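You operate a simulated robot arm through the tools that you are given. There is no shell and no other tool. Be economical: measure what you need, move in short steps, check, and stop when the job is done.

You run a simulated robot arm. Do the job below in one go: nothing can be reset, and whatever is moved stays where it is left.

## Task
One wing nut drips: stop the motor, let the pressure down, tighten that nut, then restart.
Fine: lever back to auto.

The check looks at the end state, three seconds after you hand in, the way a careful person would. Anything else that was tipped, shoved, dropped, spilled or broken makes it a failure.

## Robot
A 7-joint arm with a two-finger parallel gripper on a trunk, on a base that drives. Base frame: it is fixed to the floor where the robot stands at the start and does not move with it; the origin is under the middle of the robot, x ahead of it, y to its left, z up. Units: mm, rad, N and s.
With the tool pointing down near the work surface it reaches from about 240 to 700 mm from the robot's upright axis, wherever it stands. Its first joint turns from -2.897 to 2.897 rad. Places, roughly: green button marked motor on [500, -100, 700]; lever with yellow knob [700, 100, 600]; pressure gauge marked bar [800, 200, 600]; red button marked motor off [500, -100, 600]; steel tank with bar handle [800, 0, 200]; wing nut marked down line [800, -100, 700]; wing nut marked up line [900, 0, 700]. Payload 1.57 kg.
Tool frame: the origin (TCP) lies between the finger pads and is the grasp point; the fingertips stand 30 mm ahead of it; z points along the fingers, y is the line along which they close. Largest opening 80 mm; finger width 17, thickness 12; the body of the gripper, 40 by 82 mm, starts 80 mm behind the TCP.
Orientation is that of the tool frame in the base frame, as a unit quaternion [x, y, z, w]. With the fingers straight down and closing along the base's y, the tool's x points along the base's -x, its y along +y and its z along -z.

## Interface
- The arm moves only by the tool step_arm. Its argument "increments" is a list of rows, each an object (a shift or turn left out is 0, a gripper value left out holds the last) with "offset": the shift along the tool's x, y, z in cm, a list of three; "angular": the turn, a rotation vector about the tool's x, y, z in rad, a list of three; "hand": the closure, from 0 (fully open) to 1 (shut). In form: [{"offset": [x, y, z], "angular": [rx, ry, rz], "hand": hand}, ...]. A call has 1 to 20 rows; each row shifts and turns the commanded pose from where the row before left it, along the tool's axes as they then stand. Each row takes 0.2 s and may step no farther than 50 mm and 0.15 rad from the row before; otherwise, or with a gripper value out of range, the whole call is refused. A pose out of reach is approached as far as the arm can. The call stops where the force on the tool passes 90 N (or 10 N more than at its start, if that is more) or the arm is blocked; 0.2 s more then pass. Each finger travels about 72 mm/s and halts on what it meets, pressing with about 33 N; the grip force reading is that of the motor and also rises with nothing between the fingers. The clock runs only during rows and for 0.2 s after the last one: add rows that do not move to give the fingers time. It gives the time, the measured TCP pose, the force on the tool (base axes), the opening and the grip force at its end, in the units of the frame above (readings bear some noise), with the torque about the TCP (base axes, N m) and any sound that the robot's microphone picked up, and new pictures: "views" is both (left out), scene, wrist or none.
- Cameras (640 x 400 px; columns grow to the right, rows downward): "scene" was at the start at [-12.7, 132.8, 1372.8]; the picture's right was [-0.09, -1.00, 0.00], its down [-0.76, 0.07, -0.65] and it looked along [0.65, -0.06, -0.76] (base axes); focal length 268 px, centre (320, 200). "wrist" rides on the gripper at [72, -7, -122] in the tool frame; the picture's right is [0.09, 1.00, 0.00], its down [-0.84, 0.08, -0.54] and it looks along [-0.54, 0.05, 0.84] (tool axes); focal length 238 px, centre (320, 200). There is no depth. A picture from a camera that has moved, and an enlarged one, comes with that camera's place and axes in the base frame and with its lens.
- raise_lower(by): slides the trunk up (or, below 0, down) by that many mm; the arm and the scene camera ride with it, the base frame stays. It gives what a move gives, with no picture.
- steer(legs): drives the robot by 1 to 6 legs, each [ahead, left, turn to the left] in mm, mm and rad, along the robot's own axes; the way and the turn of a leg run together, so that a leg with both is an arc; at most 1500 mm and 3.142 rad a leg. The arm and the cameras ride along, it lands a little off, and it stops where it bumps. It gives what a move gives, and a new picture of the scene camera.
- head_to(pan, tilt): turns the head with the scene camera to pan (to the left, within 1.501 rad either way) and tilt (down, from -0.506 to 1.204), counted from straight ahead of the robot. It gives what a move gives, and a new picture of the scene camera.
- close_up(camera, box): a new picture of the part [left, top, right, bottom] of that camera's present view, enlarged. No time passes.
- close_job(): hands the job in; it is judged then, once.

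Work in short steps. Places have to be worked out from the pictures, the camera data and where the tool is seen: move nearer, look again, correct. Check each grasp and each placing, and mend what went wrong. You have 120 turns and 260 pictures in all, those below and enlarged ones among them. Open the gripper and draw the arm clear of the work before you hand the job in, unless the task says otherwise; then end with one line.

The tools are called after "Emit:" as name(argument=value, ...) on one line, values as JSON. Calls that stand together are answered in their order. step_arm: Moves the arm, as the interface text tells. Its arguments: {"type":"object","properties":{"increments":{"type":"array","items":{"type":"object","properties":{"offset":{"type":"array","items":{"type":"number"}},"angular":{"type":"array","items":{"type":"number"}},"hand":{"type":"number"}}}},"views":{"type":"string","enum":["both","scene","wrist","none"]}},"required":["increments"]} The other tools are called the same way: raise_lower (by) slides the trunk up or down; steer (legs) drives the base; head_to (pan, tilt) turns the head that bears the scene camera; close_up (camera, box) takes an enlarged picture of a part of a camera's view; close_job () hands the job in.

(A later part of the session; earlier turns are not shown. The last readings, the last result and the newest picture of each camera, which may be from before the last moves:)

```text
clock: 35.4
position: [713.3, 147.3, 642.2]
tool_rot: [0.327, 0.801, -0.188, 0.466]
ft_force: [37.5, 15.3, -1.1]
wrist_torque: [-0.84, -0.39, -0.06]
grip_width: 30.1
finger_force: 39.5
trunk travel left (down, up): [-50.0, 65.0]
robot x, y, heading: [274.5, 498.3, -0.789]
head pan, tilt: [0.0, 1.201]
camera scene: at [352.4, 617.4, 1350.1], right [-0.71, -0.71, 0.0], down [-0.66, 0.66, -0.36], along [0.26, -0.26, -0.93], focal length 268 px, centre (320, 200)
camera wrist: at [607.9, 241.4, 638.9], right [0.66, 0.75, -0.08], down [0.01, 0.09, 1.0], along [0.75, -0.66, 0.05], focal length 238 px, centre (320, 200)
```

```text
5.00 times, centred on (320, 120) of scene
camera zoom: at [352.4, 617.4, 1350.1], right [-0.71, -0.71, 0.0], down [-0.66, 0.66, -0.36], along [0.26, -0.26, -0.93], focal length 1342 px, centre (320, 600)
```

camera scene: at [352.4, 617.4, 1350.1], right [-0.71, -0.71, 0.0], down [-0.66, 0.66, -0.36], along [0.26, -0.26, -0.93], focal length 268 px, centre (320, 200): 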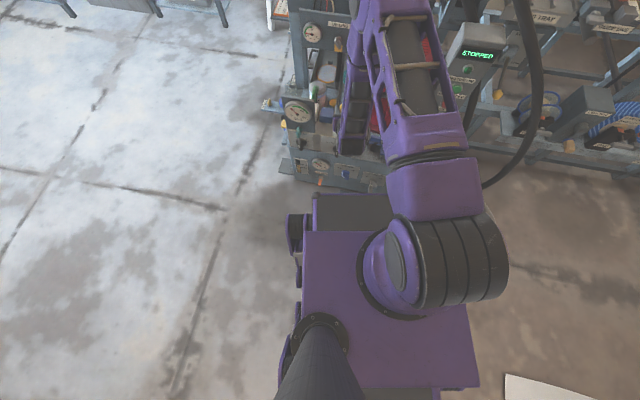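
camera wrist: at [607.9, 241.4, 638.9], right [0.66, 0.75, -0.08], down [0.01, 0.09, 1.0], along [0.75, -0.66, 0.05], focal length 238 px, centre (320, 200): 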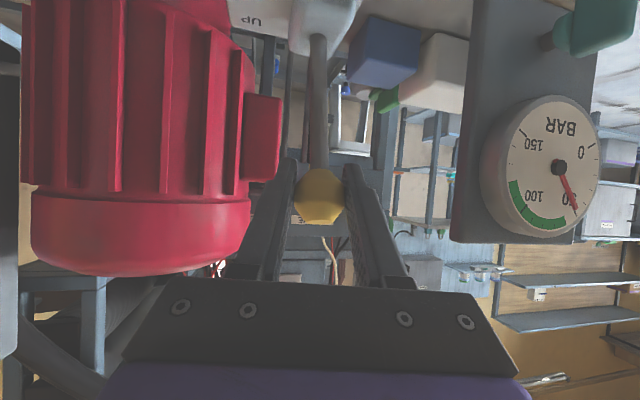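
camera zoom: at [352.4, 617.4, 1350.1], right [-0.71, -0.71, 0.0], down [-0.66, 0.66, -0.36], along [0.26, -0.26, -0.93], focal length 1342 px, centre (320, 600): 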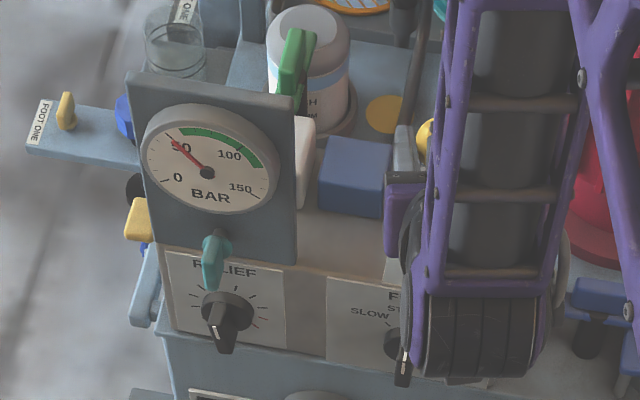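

The lever follows but pulls sideways: the unit is turned about 10° more than my heading. I add the lateral correction and continue.

Emit:
step_arm(increments=[{"offset": [0, 0.85, 0]}, {"offset": [1.15, 0.26, -0.97]}, {"offset": [1.245, 0.25, -0.84]}, {}], views="wrist")

Emit:
close_up(camera="scene", box=[270, 80, 370, 160])

```text
clock: 36.4
position: [699.0, 167.3, 629.5]
tool_rot: [0.33, 0.799, -0.192, 0.464]
ft_force: [27.8, -1.0, 6.3]
wrist_torque: [0.43, 0.5, 0.18]
grip_width: 30.2
finger_force: 39.9
trunk travel left (down, up): [-50.0, 65.0]
robot x, y, heading: [278.1, 496.3, -0.783]
head pan, tilt: [0.0, 1.201]
camera wrist: at [594.5, 263.8, 627.5], right [0.67, 0.74, -0.08], down [0.02, 0.09, 1.0], along [0.74, -0.67, 0.05], focal length 238 px, centre (320, 200)
```

wrist: 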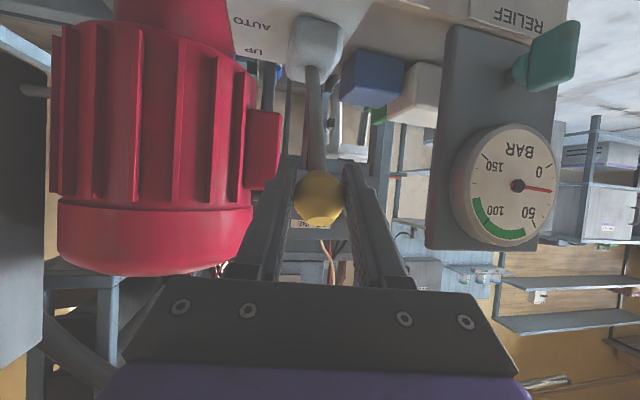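

```text
5.00 times, centred on (320, 120) of scene
camera zoom: at [351.7, 616.4, 1350.3], right [-0.71, -0.71, 0.0], down [-0.66, 0.66, -0.36], along [0.26, -0.26, -0.93], focal length 1342 px, centre (320, 600)
```

zoom: 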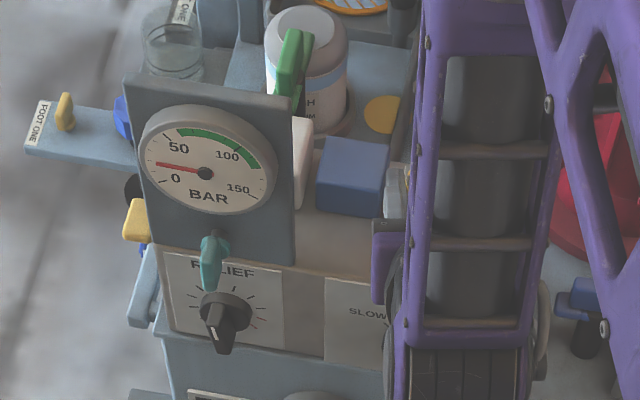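

Pressure is dropping (~15 bar). I hold here a few seconds.

Emit:
step_arm(increments=[{}, {}, {}, {}, {}, {}, {}, {}, {}, {}, {}, {}], views="wrist")

Emit:
close_up(camera="scene", box=[270, 80, 370, 160])

```text
clock: 39.0
position: [698.8, 169.0, 628.9]
tool_rot: [0.33, 0.8, -0.191, 0.464]
ft_force: [22.5, -4.9, 9.0]
wrist_torque: [-0.04, 0.03, 0.02]
grip_width: 30.5
finger_force: 39.6
trunk travel left (down, up): [-50.0, 65.0]
robot x, y, heading: [279.0, 491.1, -0.779]
head pan, tilt: [0.0, 1.201]
camera wrist: at [594.5, 264.0, 627.5], right [0.67, 0.74, -0.08], down [0.01, 0.09, 1.0], along [0.74, -0.67, 0.05], focal length 238 px, centre (320, 200)
```

wrist: 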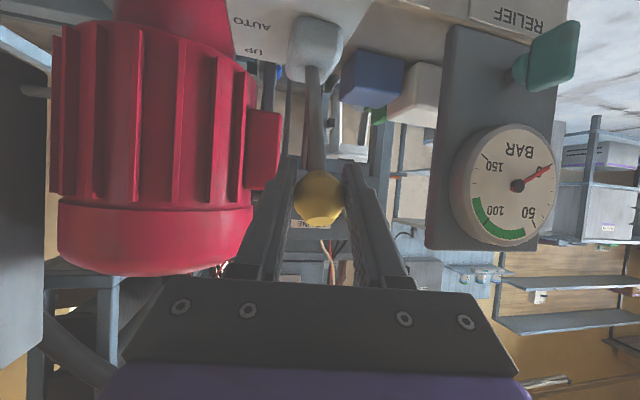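

```text
5.00 times, centred on (320, 120) of scene
camera zoom: at [351.3, 616.5, 1350.2], right [-0.71, -0.71, 0.0], down [-0.66, 0.66, -0.36], along [0.26, -0.26, -0.93], focal length 1342 px, centre (320, 600)
```

zoom: 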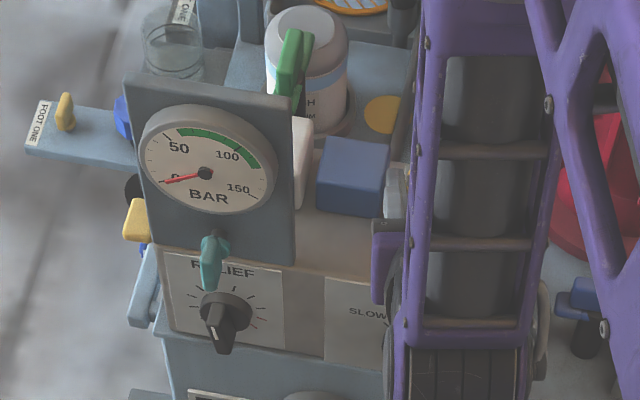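

Gauge reads 0. I bring the lever back along its arc to AUTO while I hold it.

Emit:
step_arm(increments=[{"offset": [-1.245, -0.25, 0.84]}, {"offset": [-1.15, -0.26, 0.97]}, {"offset": [-1.045, -0.28, 1.07]}, {"offset": [-0.93, -0.28, 1.17]}, {"offset": [-0.815, -0.29, 1.26]}, {}, {}], views="wrist")

Emit:
close_up(camera="wrist", box=[220, 0, 640, 260])

```text
clock: 40.6
position: [739.5, 109.2, 646.0]
tool_rot: [0.331, 0.801, -0.191, 0.462]
ft_force: [6.6, 17.8, -9.9]
wrist_torque: [0.67, 0.81, 0.12]
grip_width: 30.5
finger_force: 39.7
trunk travel left (down, up): [-50.0, 65.0]
robot x, y, heading: [274.8, 492.9, -0.783]
head pan, tilt: [0.0, 1.201]
camera wrist: at [634.7, 204.0, 644.6], right [0.67, 0.74, -0.08], down [0.02, 0.09, 1.0], along [0.74, -0.67, 0.04], focal length 238 px, centre (320, 200)
```

wrist: 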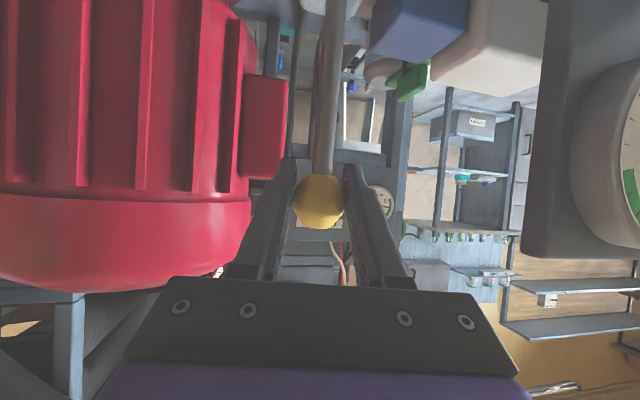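

```text
1.52 times, centred on (430, 130) of wrist
camera zoom: at [634.7, 204.0, 644.6], right [0.67, 0.74, -0.08], down [0.02, 0.09, 1.0], along [0.74, -0.67, 0.04], focal length 363 px, centre (152, 307)
```

zoom: 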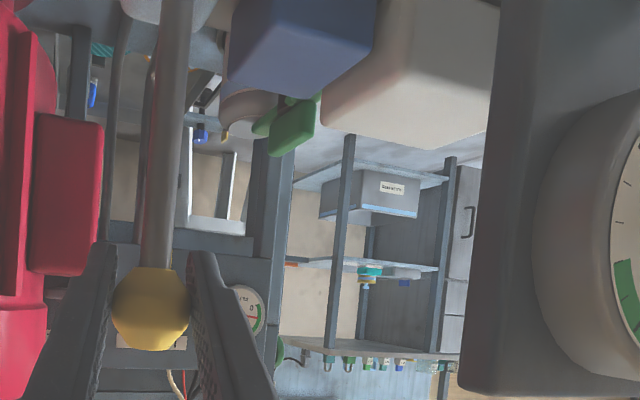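

Lever back upright where I grabbed it. I release, retreat along the tool axis, and check that lever stays and pressure remains 0.

Emit:
step_arm(increments=[{"hand": 0.3}, {}, {"offset": [0, 0, -4]}, {"offset": [0, 0, -4]}, {"offset": [0, 0, -4]}, {"offset": [-3.9, 0, -2.25]}, {"offset": [-3.9, 0, -2.25]}, {"offset": [-3.9, 0, -2.25], "hand": 0}, {}], views="both")

Emit:
close_up(camera="wrist", box=[260, 0, 420, 160])

```text
clock: 42.6
position: [666.5, 182.3, 843.9]
tool_rot: [0.331, 0.8, -0.192, 0.463]
ft_force: [0.0, 0.2, -0.7]
wrist_torque: [-0.02, -0.01, 0.01]
grip_width: 80.3
finger_force: 0.0
trunk travel left (down, up): [-50.0, 65.0]
robot x, y, heading: [278.0, 495.8, -0.784]
head pan, tilt: [0.0, 1.201]
camera scene: at [350.7, 616.5, 1350.3], right [-0.71, -0.71, 0.0], down [-0.66, 0.66, -0.36], along [0.26, -0.26, -0.93], focal length 268 px, centre (320, 200)
camera wrist: at [561.4, 277.9, 842.5], right [0.67, 0.74, -0.08], down [0.02, 0.09, 1.0], along [0.74, -0.67, 0.05], focal length 238 px, centre (320, 200)
```

scene: 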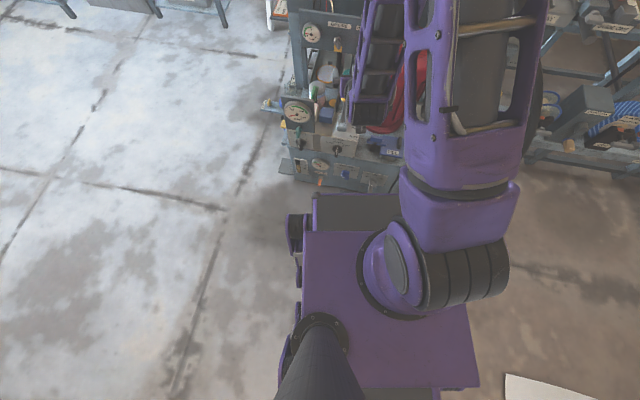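
wrist: 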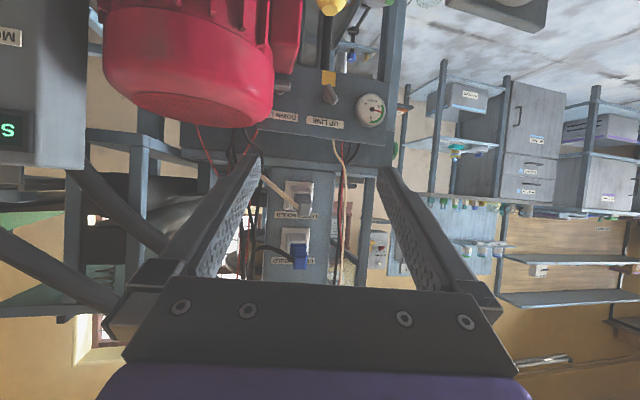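

```text
2.50 times, centred on (340, 80) of wrist
camera zoom: at [561.4, 277.9, 842.5], right [0.67, 0.74, -0.08], down [0.02, 0.09, 1.0], along [0.74, -0.67, 0.05], focal length 596 px, centre (270, 500)
```

zoom: 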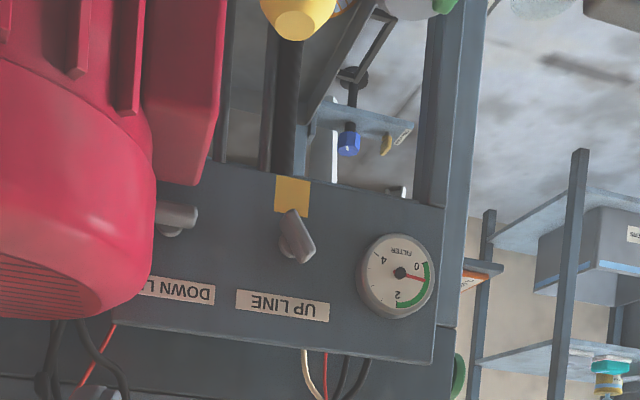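

Lever stays at AUTO. I yaw the tool ~0.19 rad to match the unit and move onto the up-line nut's approach axis, 200 mm back.

Emit:
step_arm(increments=[{"angular": [0.0825, 0, 0.0475]}, {"angular": [0.0825, 0, 0.0475]}, {"offset": [0, 1.62, 3.7]}, {"offset": [0, 1.62, 3.7]}, {"offset": [0, 1.62, 3.7]}, {"offset": [0, 1.62, 3.7]}, {"offset": [0, 1.62, 3.7]}, {}], views="both")

Emit:
close_up(camera="wrist", box=[240, 80, 400, 220])

```text
clock: 44.4
position: [820.4, 94.1, 752.1]
tool_rot: [0.406, 0.765, -0.235, 0.442]
ft_force: [0.0, -0.6, 0.3]
wrist_torque: [0.02, 0.01, -0.03]
grip_width: 80.0
finger_force: 0.0
trunk travel left (down, up): [-50.0, 65.0]
robot x, y, heading: [278.3, 493.6, -0.778]
head pan, tilt: [0.0, 1.201]
camera scene: at [350.8, 616.4, 1350.3], right [-0.71, -0.71, 0.0], down [-0.66, 0.66, -0.36], along [0.26, -0.26, -0.93], focal length 268 px, centre (320, 200)
camera wrist: at [735.5, 207.8, 750.2], right [0.8, 0.6, -0.08], down [0.03, 0.09, 1.0], along [0.6, -0.8, 0.05], focal length 238 px, centre (320, 200)
```

scene: 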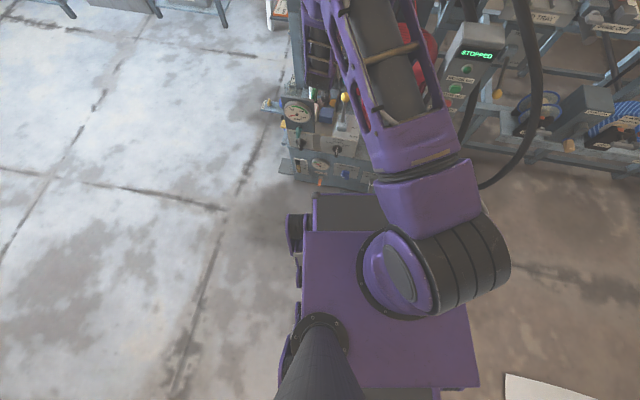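
wrist: 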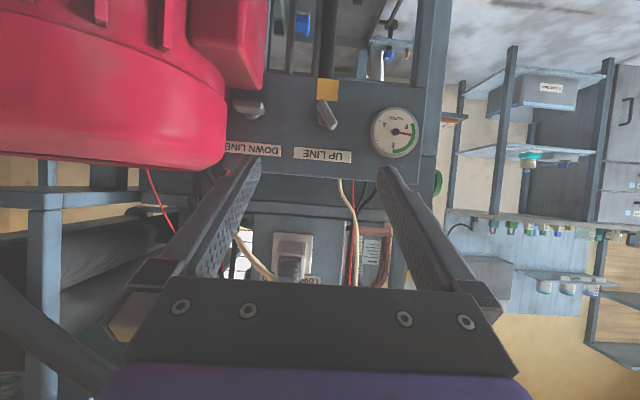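

```text
2.86 times, centred on (320, 150) of wrist
camera zoom: at [735.5, 207.8, 750.2], right [0.8, 0.6, -0.08], down [0.03, 0.09, 1.0], along [0.6, -0.8, 0.05], focal length 681 px, centre (320, 343)
```

zoom: 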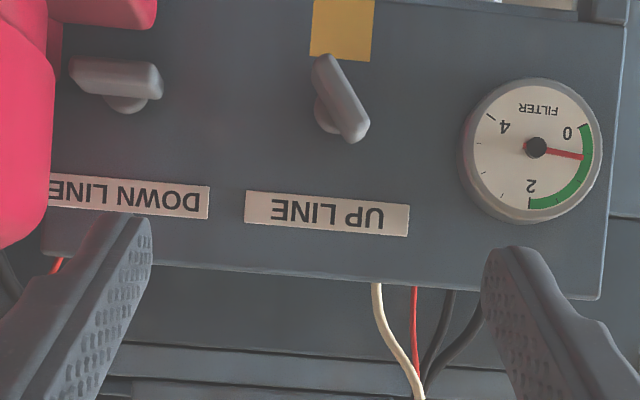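

Two views put the wing's centre at (921,-40,656), some 35 mm in front of the panel, blade ~26° off vertical ("\"). To keep the wrist above the lever I use a 45° pitch, roll −0.45 rad to match the blade, and stop 80 mm short.

Emit:
step_arm(increments=[{"angular": [0, 0.13, 0]}, {"angular": [0, 0.13, 0]}, {"offset": [-1.69, 0.22, 3.15], "hand": 0.5}, {"offset": [-1.69, 0.22, 3.15]}, {"offset": [-1.69, 0.22, 3.15]}, {"angular": [0, 0, -0.15]}, {"angular": [0, 0, -0.15]}, {"angular": [0, 0, -0.15]}, {}], views="both")

Emit:
close_up(camera="wrist", box=[220, 100, 420, 260])

```text
clock: 46.4
position: [884.9, 11.9, 719.7]
tool_rot: [0.238, 0.892, -0.251, 0.291]
ft_force: [0.2, -0.4, 0.2]
wrist_torque: [-0.03, -0.02, 0.01]
grip_width: 40.2
finger_force: 0.0
trunk travel left (down, up): [-50.0, 65.0]
robot x, y, heading: [274.6, 492.0, -0.785]
head pan, tilt: [0.0, 1.201]
camera scene: at [350.8, 616.4, 1350.3], right [-0.71, -0.71, 0.0], down [-0.66, 0.66, -0.36], along [0.26, -0.26, -0.93], focal length 268 px, centre (320, 200)
camera wrist: at [781.1, 99.0, 761.0], right [0.5, 0.78, -0.37], down [0.43, 0.14, 0.89], along [0.75, -0.61, -0.26], focal length 238 px, centre (320, 200)
```

scene: 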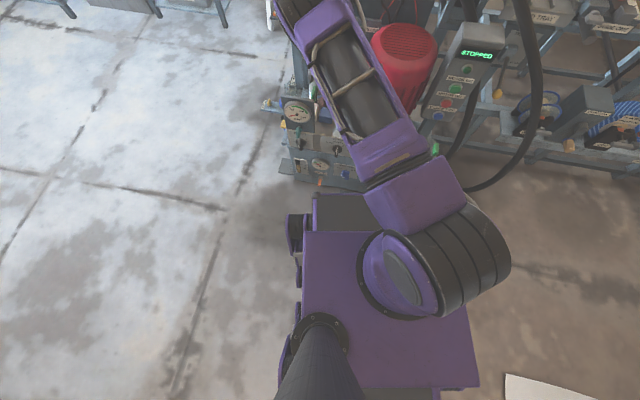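
wrist: 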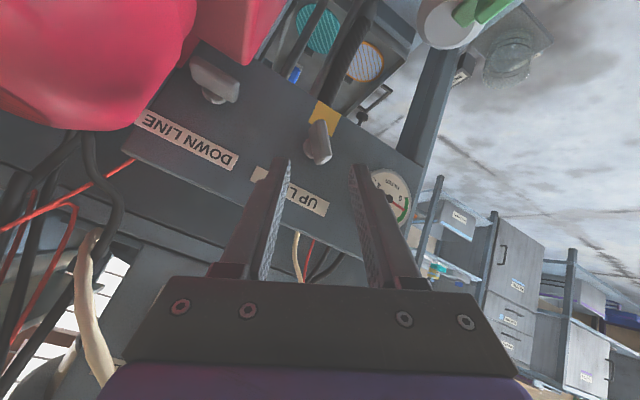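

```text
2.50 times, centred on (320, 180) of wrist
camera zoom: at [781.1, 99.0, 761.0], right [0.5, 0.78, -0.37], down [0.43, 0.14, 0.89], along [0.75, -0.61, -0.26], focal length 596 px, centre (320, 250)
```

zoom: 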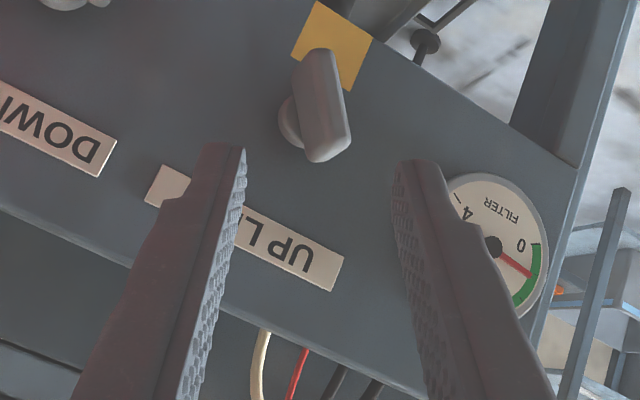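

The blade is lined up between the fingers. I advance 50 mm along the tool axis and look.

Emit:
step_arm(increments=[{"offset": [0, 0, 2.5]}, {"offset": [0, 0, 2.5]}, {}], views="both")

Emit:
close_up(camera="wrist", box=[220, 60, 420, 260])

```text
clock: 47.2
position: [905.6, -17.8, 683.9]
tool_rot: [0.239, 0.892, -0.251, 0.291]
ft_force: [0.0, 0.0, -0.2]
wrist_torque: [0.04, -0.01, 0.0]
grip_width: 39.9
finger_force: 0.1
trunk travel left (down, up): [-50.0, 65.0]
robot x, y, heading: [270.6, 493.3, -0.787]
head pan, tilt: [0.0, 1.201]
camera scene: at [350.8, 616.4, 1350.3], right [-0.71, -0.71, 0.0], down [-0.66, 0.66, -0.36], along [0.26, -0.26, -0.93], focal length 268 px, centre (320, 200)
camera wrist: at [801.4, 68.8, 725.7], right [0.5, 0.78, -0.37], down [0.43, 0.14, 0.89], along [0.75, -0.61, -0.26], focal length 238 px, centre (320, 200)
```

scene: 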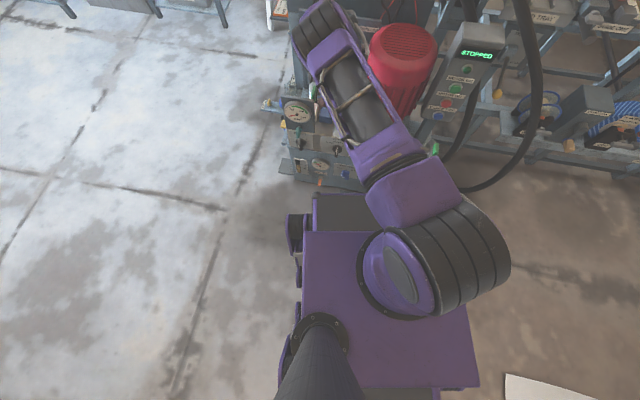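
wrist: 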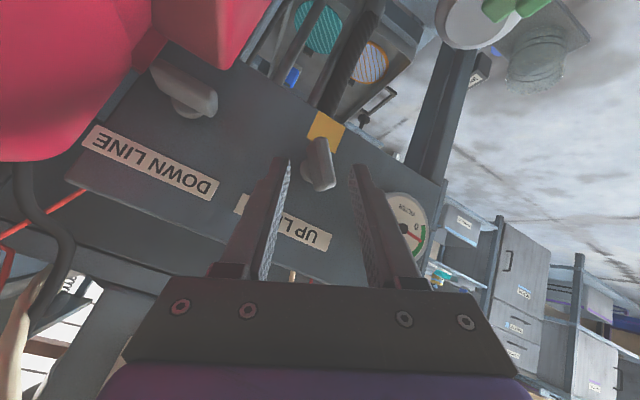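

```text
2.00 times, centred on (320, 160) of wrist
camera zoom: at [801.4, 68.8, 725.7], right [0.5, 0.78, -0.37], down [0.43, 0.14, 0.89], along [0.75, -0.61, -0.26], focal length 477 px, centre (320, 280)
```

zoom: 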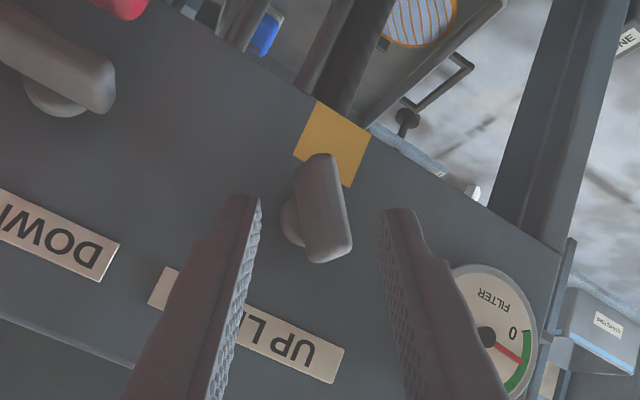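

Nut is ~36 mm ahead of the TCP. I advance 26 mm so the blade sits between the pads, then close partly.

Emit:
step_arm(increments=[{"offset": [0, 0, 1.3]}, {"offset": [0, 0, 1.3]}, {}], views="wrist")

Emit:
close_up(camera="wrist", box=[220, 60, 420, 260])

```text
clock: 48.0
position: [915.0, -33.6, 666.2]
tool_rot: [0.239, 0.891, -0.251, 0.292]
ft_force: [-0.4, 0.3, 0.1]
wrist_torque: [-0.02, -0.02, -0.02]
grip_width: 40.2
finger_force: 0.1
trunk travel left (down, up): [-50.0, 65.0]
robot x, y, heading: [275.8, 497.4, -0.79]
head pan, tilt: [0.0, 1.201]
camera wrist: at [812.5, 53.9, 707.6], right [0.51, 0.78, -0.37], down [0.43, 0.14, 0.89], along [0.75, -0.61, -0.26], focal length 238 px, centre (320, 200)
```

wrist: 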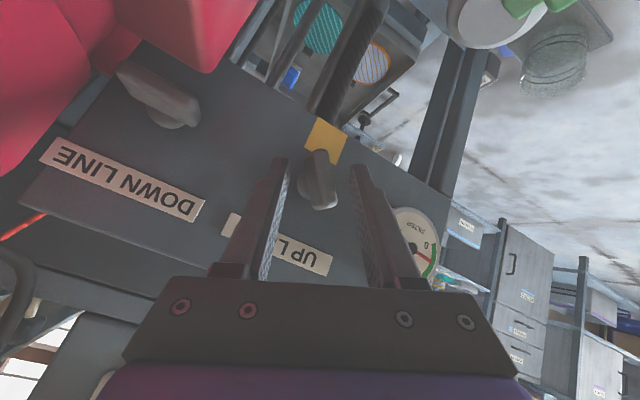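

```text
2.00 times, centred on (320, 160) of wrist
camera zoom: at [812.5, 53.9, 707.6], right [0.51, 0.78, -0.37], down [0.43, 0.14, 0.89], along [0.75, -0.61, -0.26], focal length 477 px, centre (320, 280)
```

zoom: 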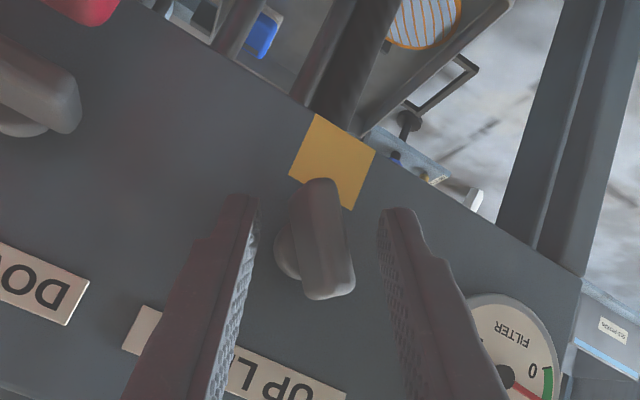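

Blade is between the pads. I close to measure the blade's thickness.

Emit:
step_arm(increments=[{"hand": 0.7}, {"hand": 1}, {}, {}], views="wrist")

Emit:
close_up(camera="wrist", box=[220, 60, 420, 260])

```text
clock: 49.0
position: [913.3, -35.0, 664.8]
tool_rot: [0.24, 0.892, -0.251, 0.29]
ft_force: [-10.4, -2.8, -3.4]
wrist_torque: [-0.23, 0.05, -0.94]
grip_width: 21.8
finger_force: 34.7
trunk travel left (down, up): [-50.0, 65.0]
robot x, y, heading: [279.1, 493.3, -0.783]
head pan, tilt: [0.0, 1.201]
camera wrist: at [810.7, 53.0, 706.7], right [0.51, 0.78, -0.37], down [0.43, 0.14, 0.89], along [0.75, -0.61, -0.26], focal length 238 px, centre (320, 200)
```

wrist: 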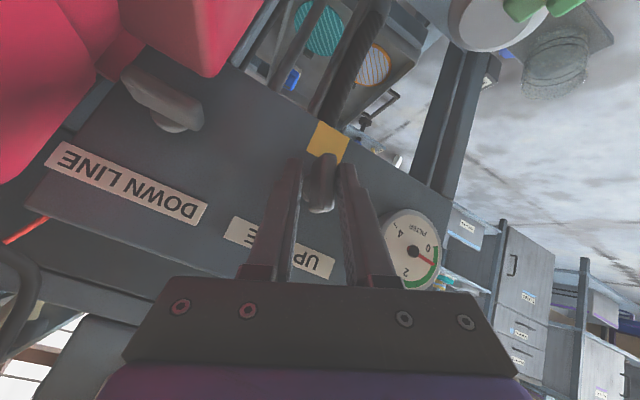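

```text
2.00 times, centred on (320, 160) of wrist
camera zoom: at [810.7, 53.0, 706.7], right [0.51, 0.78, -0.37], down [0.43, 0.14, 0.89], along [0.75, -0.61, -0.26], focal length 477 px, centre (320, 280)
```

zoom: 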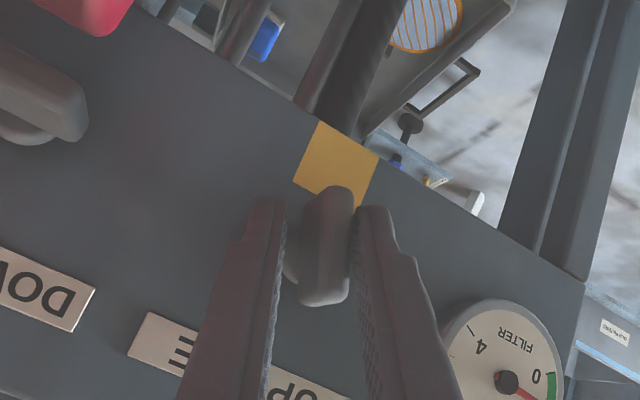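

The blade is held. I turn clockwise about the tool axis in small rows, watching torque.

Emit:
step_arm(increments=[{"angular": [0, 0, 0.12]}, {"angular": [0, 0, 0.12]}, {"angular": [0, 0, 0.12]}, {}], views="wrist")

Emit:
close_up(camera="wrist", box=[220, 60, 420, 260])

```text
clock: 50.0
position: [916.3, -31.2, 662.9]
tool_rot: [0.396, 0.835, -0.193, 0.33]
ft_force: [-16.1, 6.7, -11.4]
wrist_torque: [0.09, 0.1, -0.87]
grip_width: 12.5
finger_force: 29.1
trunk travel left (down, up): [-50.0, 65.0]
robot x, y, heading: [276.7, 492.1, -0.783]
head pan, tilt: [0.0, 1.201]
camera wrist: at [829.0, 74.9, 698.9], right [0.74, 0.66, -0.13], down [0.24, -0.08, 0.97], along [0.63, -0.75, -0.22], focal length 238 px, centre (320, 200)
```

wrist: 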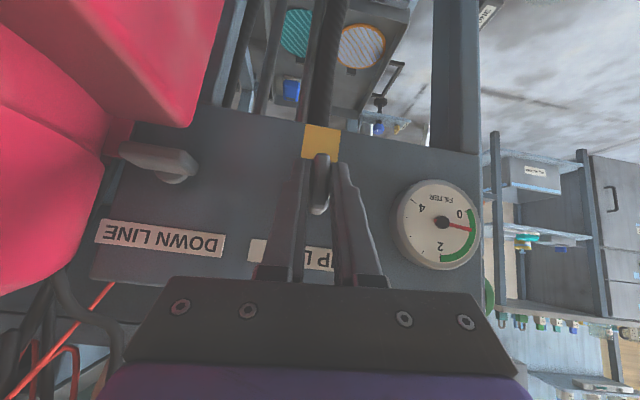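

```text
2.00 times, centred on (320, 160) of wrist
camera zoom: at [829.0, 74.9, 698.9], right [0.74, 0.66, -0.13], down [0.24, -0.08, 0.97], along [0.63, -0.75, -0.22], focal length 477 px, centre (320, 280)
```

zoom: 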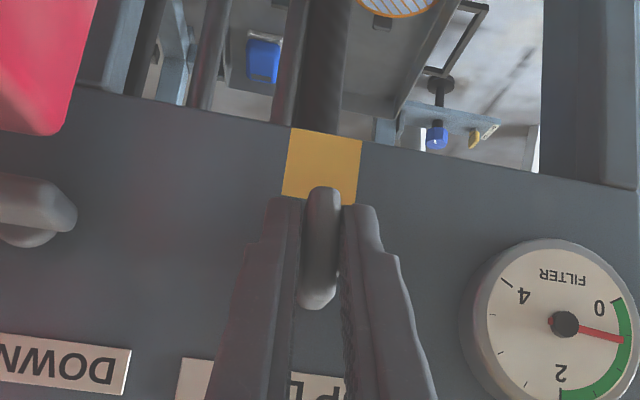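

Blade now near vertical and flush (12.5 mm). I keep turning.

Emit:
step_arm(increments=[{"angular": [0, 0, 0.12]}, {"angular": [0, 0, 0.12]}, {"angular": [0, 0, 0.12]}, {"angular": [0, 0, 0.12]}, {}], views="wrist")

Emit:
close_up(camera="wrist", box=[220, 60, 420, 260])

```text
clock: 51.2
position: [916.9, -27.8, 662.9]
tool_rot: [0.583, 0.717, -0.109, 0.366]
ft_force: [-10.7, 30.6, -12.4]
wrist_torque: [0.46, 0.19, 1.2]
grip_width: 16.5
finger_force: 31.6
trunk travel left (down, up): [-50.0, 65.0]
robot x, y, heading: [276.8, 497.2, -0.779]
head pan, tilt: [0.0, 1.201]
camera wrist: at [859.3, 95.3, 700.8], right [0.91, 0.37, 0.21], down [-0.1, -0.29, 0.95], along [0.41, -0.88, -0.23], focal length 238 px, centre (320, 200)
```

wrist: 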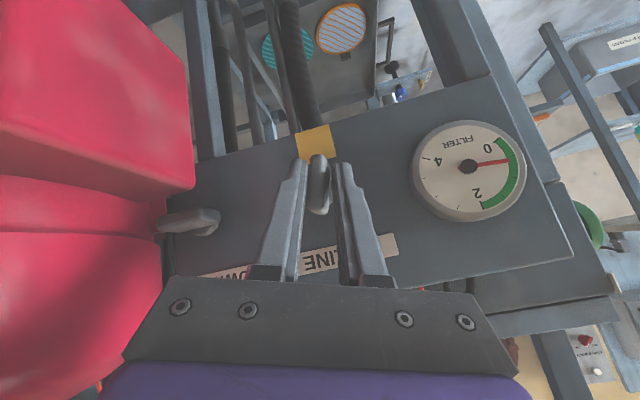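

```text
2.00 times, centred on (320, 160) of wrist
camera zoom: at [859.3, 95.3, 700.8], right [0.91, 0.37, 0.21], down [-0.1, -0.29, 0.95], along [0.41, -0.88, -0.23], focal length 477 px, centre (320, 280)
```

zoom: 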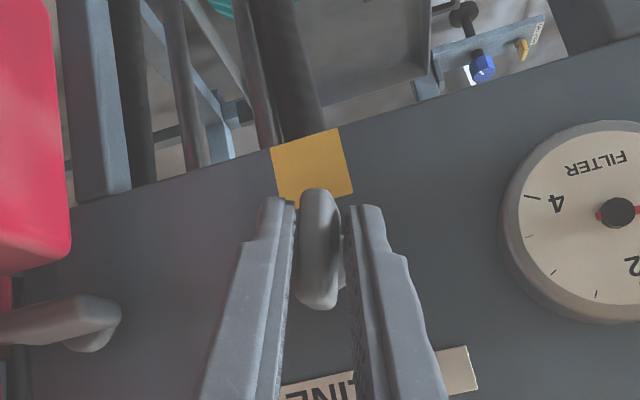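

It is turning (now past vertical). I continue with the same small rows.

Emit:
step_arm(increments=[{"angular": [0, 0, 0.12]}, {"angular": [0, 0, 0.12]}, {"angular": [0, 0, 0.12]}, {"angular": [0, 0, 0.12]}, {}], views="both")

Emit:
close_up(camera="wrist", box=[220, 60, 420, 260])

```text
clock: 52.4
position: [918.3, -23.4, 665.5]
tool_rot: [0.736, 0.56, -0.016, 0.38]
ft_force: [-13.0, 55.7, -5.3]
wrist_torque: [0.67, 0.17, 1.6]
grip_width: 22.0
finger_force: 34.7
trunk travel left (down, up): [-50.0, 65.0]
robot x, y, heading: [273.9, 491.8, -0.786]
head pan, tilt: [0.0, 1.201]
camera scene: at [350.6, 618.6, 1350.1], right [-0.71, -0.71, 0.0], down [-0.66, 0.66, -0.36], along [0.26, -0.26, -0.93], focal length 268 px, centre (320, 200)
camera wrist: at [892.5, 106.4, 715.0], right [0.87, -0.01, 0.5], down [-0.46, -0.37, 0.8], along [0.18, -0.93, -0.33], focal length 238 px, centre (320, 200)
```

scene: 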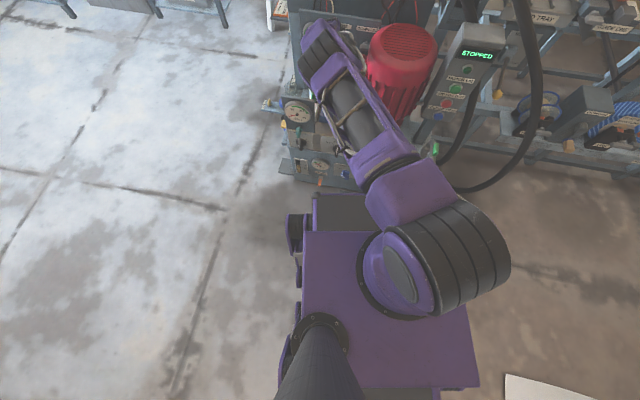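
wrist: 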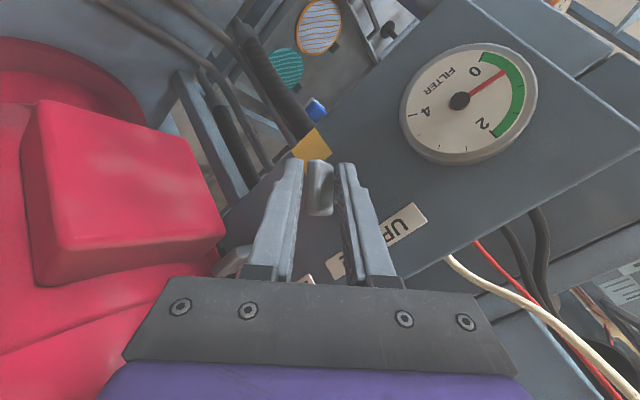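

```text
2.00 times, centred on (320, 160) of wrist
camera zoom: at [892.5, 106.4, 715.0], right [0.87, -0.01, 0.5], down [-0.46, -0.37, 0.8], along [0.18, -0.93, -0.33], focal length 477 px, centre (320, 280)
```

zoom: 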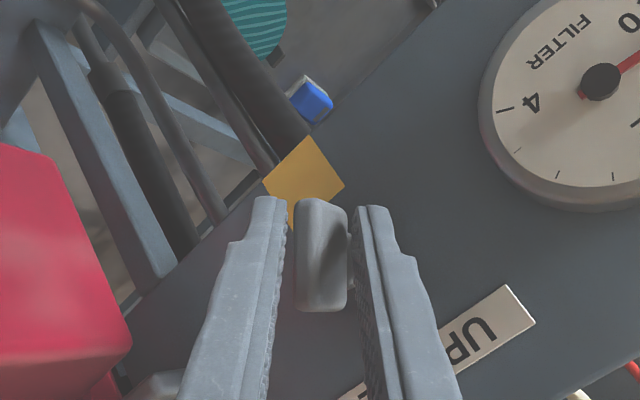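

The clamp is wedging as the blade goes oblique (56 N). I open the fingers to relieve and inspect the blade's angle and the drip.

Emit:
step_arm(increments=[{"hand": 0.5}, {}, {"offset": [0, 0, -3]}, {"offset": [0, 0, -3]}, {}], views="wrist")

Emit:
close_up(camera="wrist", box=[220, 80, 420, 240])

```text
clock: 53.6
position: [891.9, 1.7, 708.7]
tool_rot: [0.735, 0.557, -0.021, 0.385]
ft_force: [0.2, -0.2, -0.1]
wrist_torque: [0.0, 0.01, 0.02]
grip_width: 40.0
finger_force: 0.0
trunk travel left (down, up): [-50.0, 65.0]
robot x, y, heading: [277.2, 491.9, -0.782]
head pan, tilt: [0.0, 1.201]
camera wrist: at [865.3, 132.2, 757.6], right [0.87, -0.01, 0.5], down [-0.47, -0.36, 0.81], along [0.17, -0.93, -0.32], focal length 238 px, centre (320, 200)
```

wrist: 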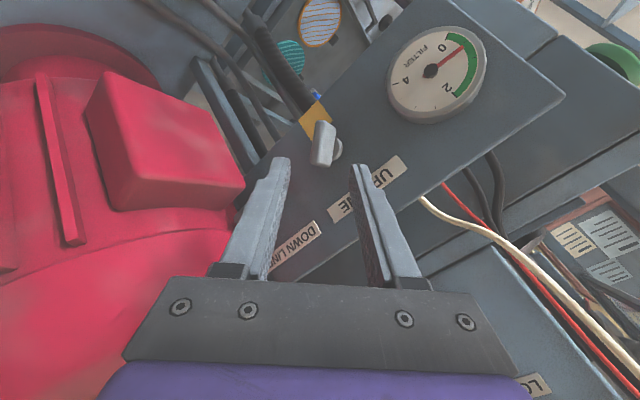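

```text
2.50 times, centred on (320, 160) of wrist
camera zoom: at [865.3, 132.2, 757.6], right [0.87, -0.01, 0.5], down [-0.47, -0.36, 0.81], along [0.17, -0.93, -0.32], focal length 596 px, centre (320, 300)
```

zoom: 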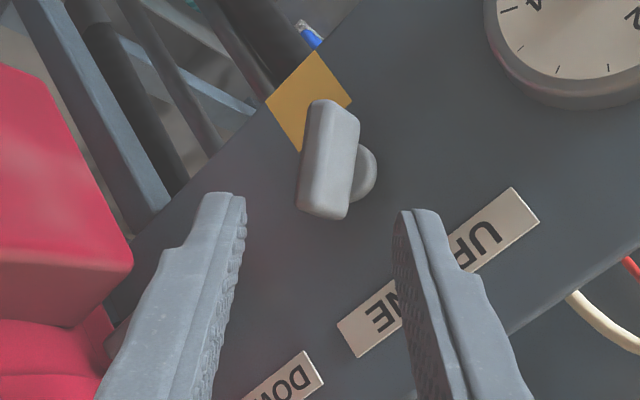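

The blade has gone to about 45° past vertical ("/"), ~70° turned. I re-enter with a 26 mm gap (fork, no clamping) and turn on toward horizontal.

Emit:
step_arm(increments=[{"hand": 0.66}, {"offset": [0, 0, 2.8]}, {"offset": [0, 0, 2.8]}, {"angular": [0, 0, 0.12]}, {"angular": [0, 0, 0.12]}, {"angular": [0, 0, 0.12]}, {}], views="wrist")

Emit:
close_up(camera="wrist", box=[220, 60, 420, 260])

```text
clock: 55.2
position: [913.3, -28.4, 675.5]
tool_rot: [0.823, 0.416, 0.051, 0.383]
ft_force: [-38.8, 51.3, 34.6]
wrist_torque: [-0.58, -0.26, 0.28]
grip_width: 25.4
finger_force: 0.0
trunk travel left (down, up): [-50.0, 65.0]
robot x, y, heading: [275.1, 498.5, -0.784]
head pan, tilt: [0.0, 1.201]
camera wrist: at [907.5, 99.6, 738.2], right [0.7, -0.29, 0.65], down [-0.71, -0.31, 0.63], along [0.02, -0.9, -0.43], focal length 238 px, centre (320, 200)
```

wrist: 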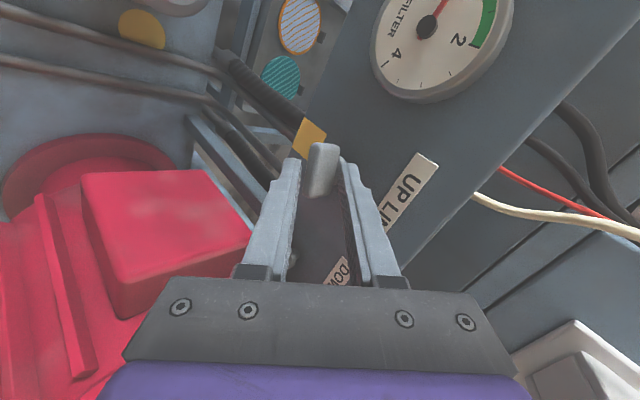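

```text
2.00 times, centred on (320, 160) of wrist
camera zoom: at [907.5, 99.6, 738.2], right [0.7, -0.29, 0.65], down [-0.71, -0.31, 0.63], along [0.02, -0.9, -0.43], focal length 477 px, centre (320, 280)
```

zoom: 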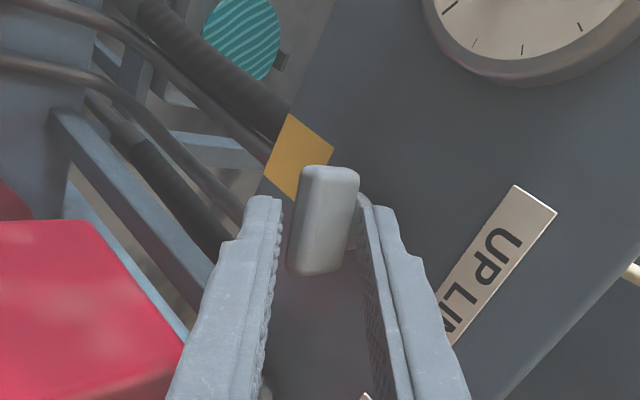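

The 73 N push is axial: a fingertip bears on the hub behind the blade. I retreat, close the fingers and roll level; then I'll press the blade's raised right end down from above, which turns it clockwise.

Emit:
step_arm(increments=[{"offset": [0, 0, -4]}, {"offset": [0, 0, -4]}, {"angular": [0, 0, -0.15], "hand": 1}, {"angular": [0, 0, -0.15]}, {"angular": [0, 0, -0.15]}, {"angular": [0, 0, -0.15]}, {"angular": [0, 0, -0.15]}, {"angular": [0, 0, -0.15]}, {"angular": [0, 0, -0.15]}, {"angular": [0, 0, -0.15]}, {"angular": [0, 0, -0.03]}, {}], views="wrist")

Emit:
close_up(camera="wrist", box=[220, 80, 420, 240])

```text
clock: 57.8
position: [882.9, 15.3, 725.6]
tool_rot: [0.433, 0.815, -0.181, 0.34]
ft_force: [-0.2, 0.9, 0.1]
wrist_torque: [0.02, 0.0, 0.02]
grip_width: 0.1
finger_force: 21.1
trunk travel left (down, up): [-50.0, 65.0]
robot x, y, heading: [277.7, 497.0, -0.785]
head pan, tilt: [0.0, 1.201]
camera wrist: at [800.0, 127.0, 759.6], right [0.79, 0.61, -0.06], down [0.18, -0.13, 0.98], along [0.59, -0.78, -0.21], focal length 238 px, centre (320, 200)
```

wrist: 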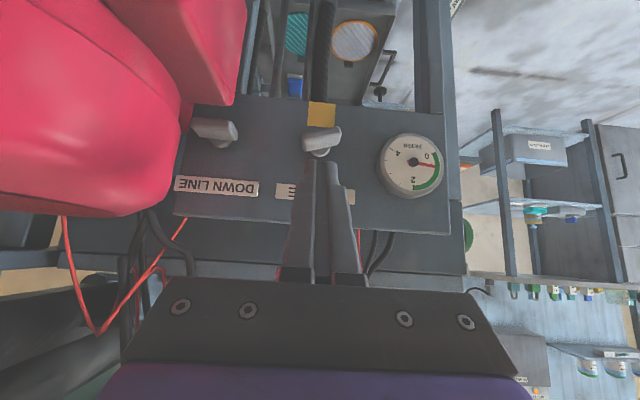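

```text
2.50 times, centred on (320, 160) of wrist
camera zoom: at [800.0, 127.0, 759.6], right [0.79, 0.61, -0.06], down [0.18, -0.13, 0.98], along [0.59, -0.78, -0.21], focal length 596 px, centre (320, 300)
```

zoom: 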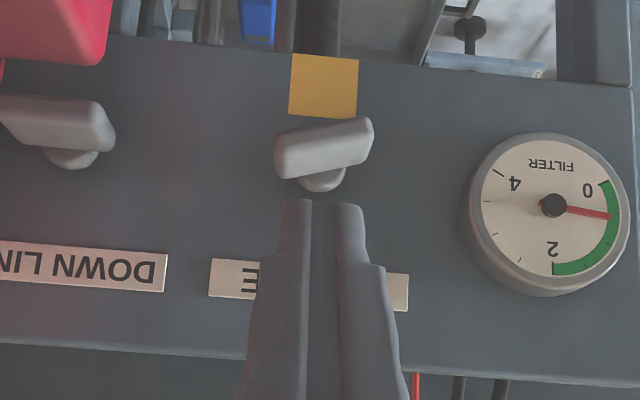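

Blade is now only ~25° short of horizontal (same as the tight down-line nut). I steepen the tool and position the closed fingertips over the blade's raised right end.

Emit:
step_arm(increments=[{"angular": [0, 0.15, 0]}, {"angular": [0, 0.15, 0]}, {"angular": [0, 0.05, 0]}, {"offset": [-3.12, -0.86, 0.655]}, {"offset": [-3.12, -0.86, 0.655]}, {}], views="wrist")

Emit:
close_up(camera="wrist", box=[220, 80, 420, 240])

```text
clock: 59.2
position: [895.2, -39.4, 739.6]
tool_rot: [0.458, 0.862, -0.101, 0.193]
ft_force: [0.1, -0.6, 1.0]
wrist_torque: [-0.03, 0.03, 0.0]
grip_width: 0.0
finger_force: 21.7
out of reach, approached as far as the arm can: row 5
trunk travel left (down, up): [-50.0, 65.0]
robot x, y, heading: [272.6, 498.0, -0.781]
head pan, tilt: [0.0, 1.201]
camera wrist: at [825.1, 53.7, 819.4], right [0.78, 0.63, -0.04], down [0.36, -0.39, 0.85], along [0.52, -0.67, -0.53], focal length 238 px, centre (320, 200)
```

wrist: 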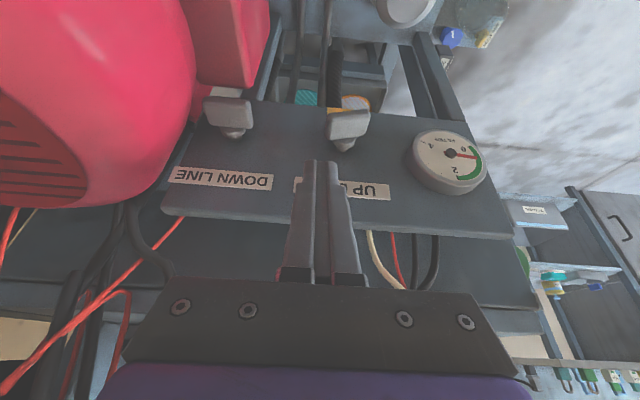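

```text
2.50 times, centred on (320, 160) of wrist
camera zoom: at [825.1, 53.7, 819.4], right [0.78, 0.63, -0.04], down [0.36, -0.39, 0.85], along [0.52, -0.67, -0.53], focal length 596 px, centre (320, 300)
```

zoom: 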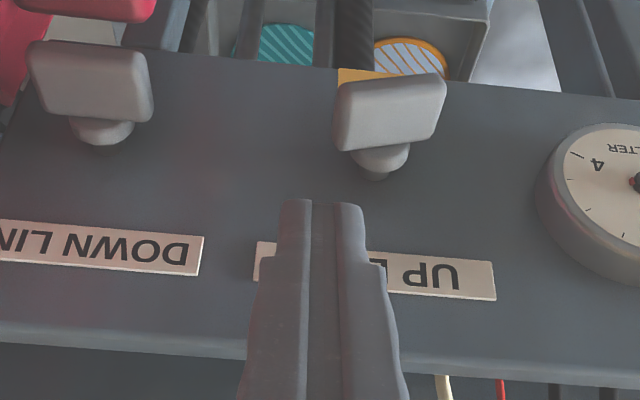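

Reach ends there at the steep pitch, so I return to 45° and come over the raised right end, ~16 mm above it.

Emit:
step_arm(increments=[{"angular": [0, -0.15, 0]}, {"angular": [0, -0.15, 0]}, {"angular": [0, -0.05, 0]}, {}], views="none")

```text
clock: 60.2
position: [897.0, -40.0, 742.2]
tool_rot: [0.434, 0.815, -0.18, 0.34]
ft_force: [0.0, 0.3, 0.1]
wrist_torque: [-0.02, 0.02, 0.02]
grip_width: 0.1
finger_force: 21.3
trunk travel left (down, up): [-50.0, 65.0]
robot x, y, heading: [277.5, 493.1, -0.787]
head pan, tilt: [0.0, 1.201]
```

Now the approach to just above the right end.

Emit:
step_arm(increments=[{"offset": [0.57, 0.13, 1.55]}, {"offset": [0.57, 0.13, 1.55]}, {}], views="wrist")

Emit:
close_up(camera="wrist", box=[220, 80, 420, 240])

```text
clock: 61.0
position: [908.3, -50.3, 711.3]
tool_rot: [0.434, 0.815, -0.18, 0.34]
ft_force: [0.8, -0.4, 0.3]
wrist_torque: [-0.01, 0.02, 0.02]
grip_width: 0.1
finger_force: 21.1
trunk travel left (down, up): [-50.0, 65.0]
robot x, y, heading: [275.1, 492.7, -0.785]
head pan, tilt: [0.0, 1.201]
camera wrist: at [826.5, 61.5, 745.8], right [0.79, 0.61, -0.06], down [0.18, -0.13, 0.98], along [0.59, -0.78, -0.21], focal length 238 px, centre (320, 200)
```

wrist: 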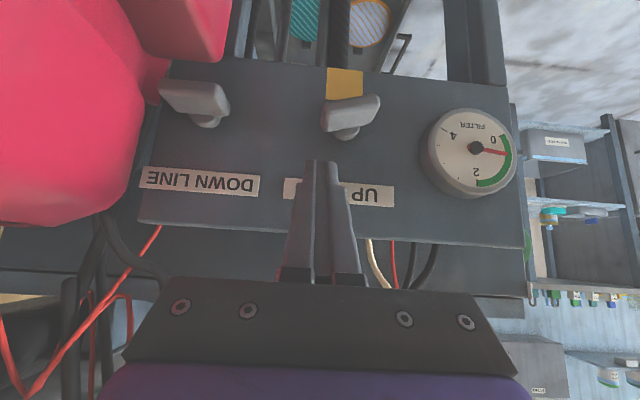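

```text
2.50 times, centred on (320, 160) of wrist
camera zoom: at [826.5, 61.5, 745.8], right [0.79, 0.61, -0.06], down [0.18, -0.13, 0.98], along [0.59, -0.78, -0.21], focal length 596 px, centre (320, 300)
```

zoom: 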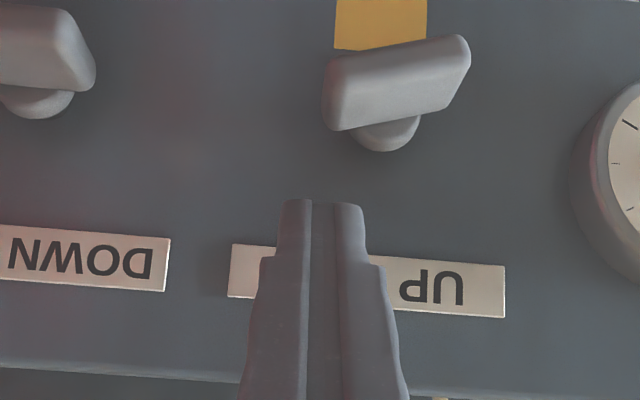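

Finger overlaps the blade's right end, ~19 mm above it. I press straight down in small rows.

Emit:
step_arm(increments=[{"offset": [0.6, 0, 0.6]}, {"offset": [0.6, 0, 0.6]}, {"offset": [0.5, 0, 0.5]}, {"offset": [0.4, 0, 0.4]}, {}], views="wrist")

Emit:
close_up(camera="wrist", box=[220, 80, 420, 240])

```text
clock: 62.2
position: [907.8, -50.4, 687.3]
tool_rot: [0.431, 0.814, -0.18, 0.344]
ft_force: [-22.8, 15.3, 33.6]
wrist_torque: [0.09, -0.07, 0.1]
grip_width: 0.1
finger_force: 21.0
trunk travel left (down, up): [-50.0, 65.0]
robot x, y, heading: [274.3, 494.4, -0.784]
head pan, tilt: [0.0, 1.201]
camera wrist: at [825.3, 60.2, 721.1], right [0.79, 0.61, -0.06], down [0.17, -0.12, 0.98], along [0.59, -0.78, -0.2], focal length 238 px, centre (320, 200)
```

wrist: 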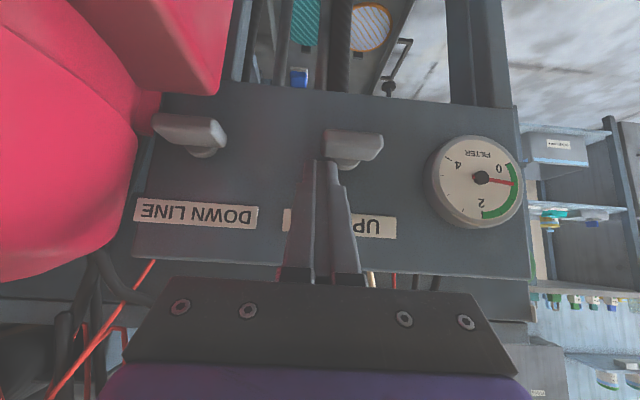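

```text
2.50 times, centred on (320, 160) of wrist
camera zoom: at [825.3, 60.2, 721.1], right [0.79, 0.61, -0.06], down [0.17, -0.12, 0.98], along [0.59, -0.78, -0.2], focal length 596 px, centre (320, 300)
```

zoom: 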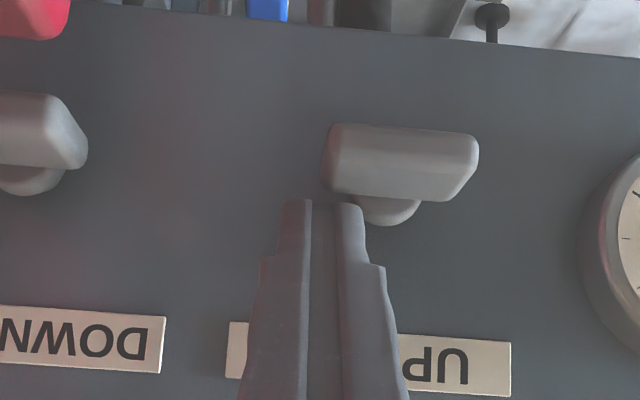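

The amber film has vanished and the blade is level, like its neighbour. One more gentle press to confirm it is tight.

Emit:
step_arm(increments=[{"offset": [0.25, 0, 0.25]}, {"offset": [0.2, 0, 0.2]}, {}], views="wrist")

Emit:
close_up(camera="wrist", box=[220, 80, 420, 240])

```text
clock: 63.0
position: [908.2, -50.5, 687.2]
tool_rot: [0.433, 0.812, -0.181, 0.347]
ft_force: [-38.0, 17.4, 58.0]
wrist_torque: [-0.08, -0.04, 0.04]
grip_width: 0.0
finger_force: 21.2
trunk travel left (down, up): [-50.0, 65.0]
robot x, y, heading: [272.7, 492.3, -0.784]
head pan, tilt: [0.0, 1.201]
camera wrist: at [825.0, 60.6, 719.8], right [0.79, 0.61, -0.06], down [0.17, -0.12, 0.98], along [0.59, -0.78, -0.19], focal length 238 px, centre (320, 200)
```

wrist: 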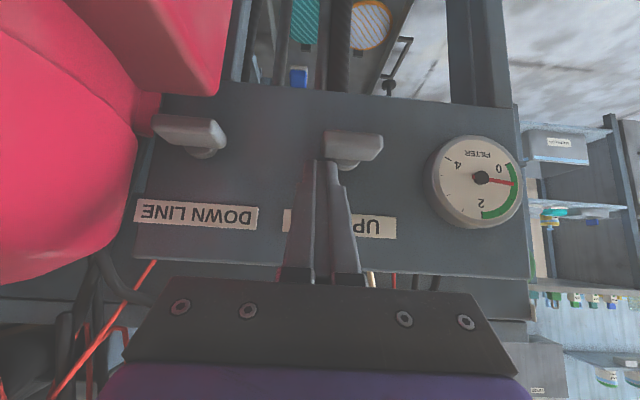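

```text
2.50 times, centred on (320, 160) of wrist
camera zoom: at [825.0, 60.6, 719.8], right [0.79, 0.61, -0.06], down [0.17, -0.12, 0.98], along [0.59, -0.78, -0.19], focal length 596 px, centre (320, 300)
```

zoom: 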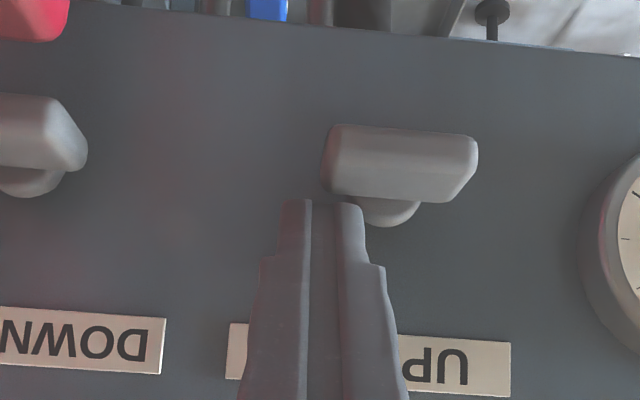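

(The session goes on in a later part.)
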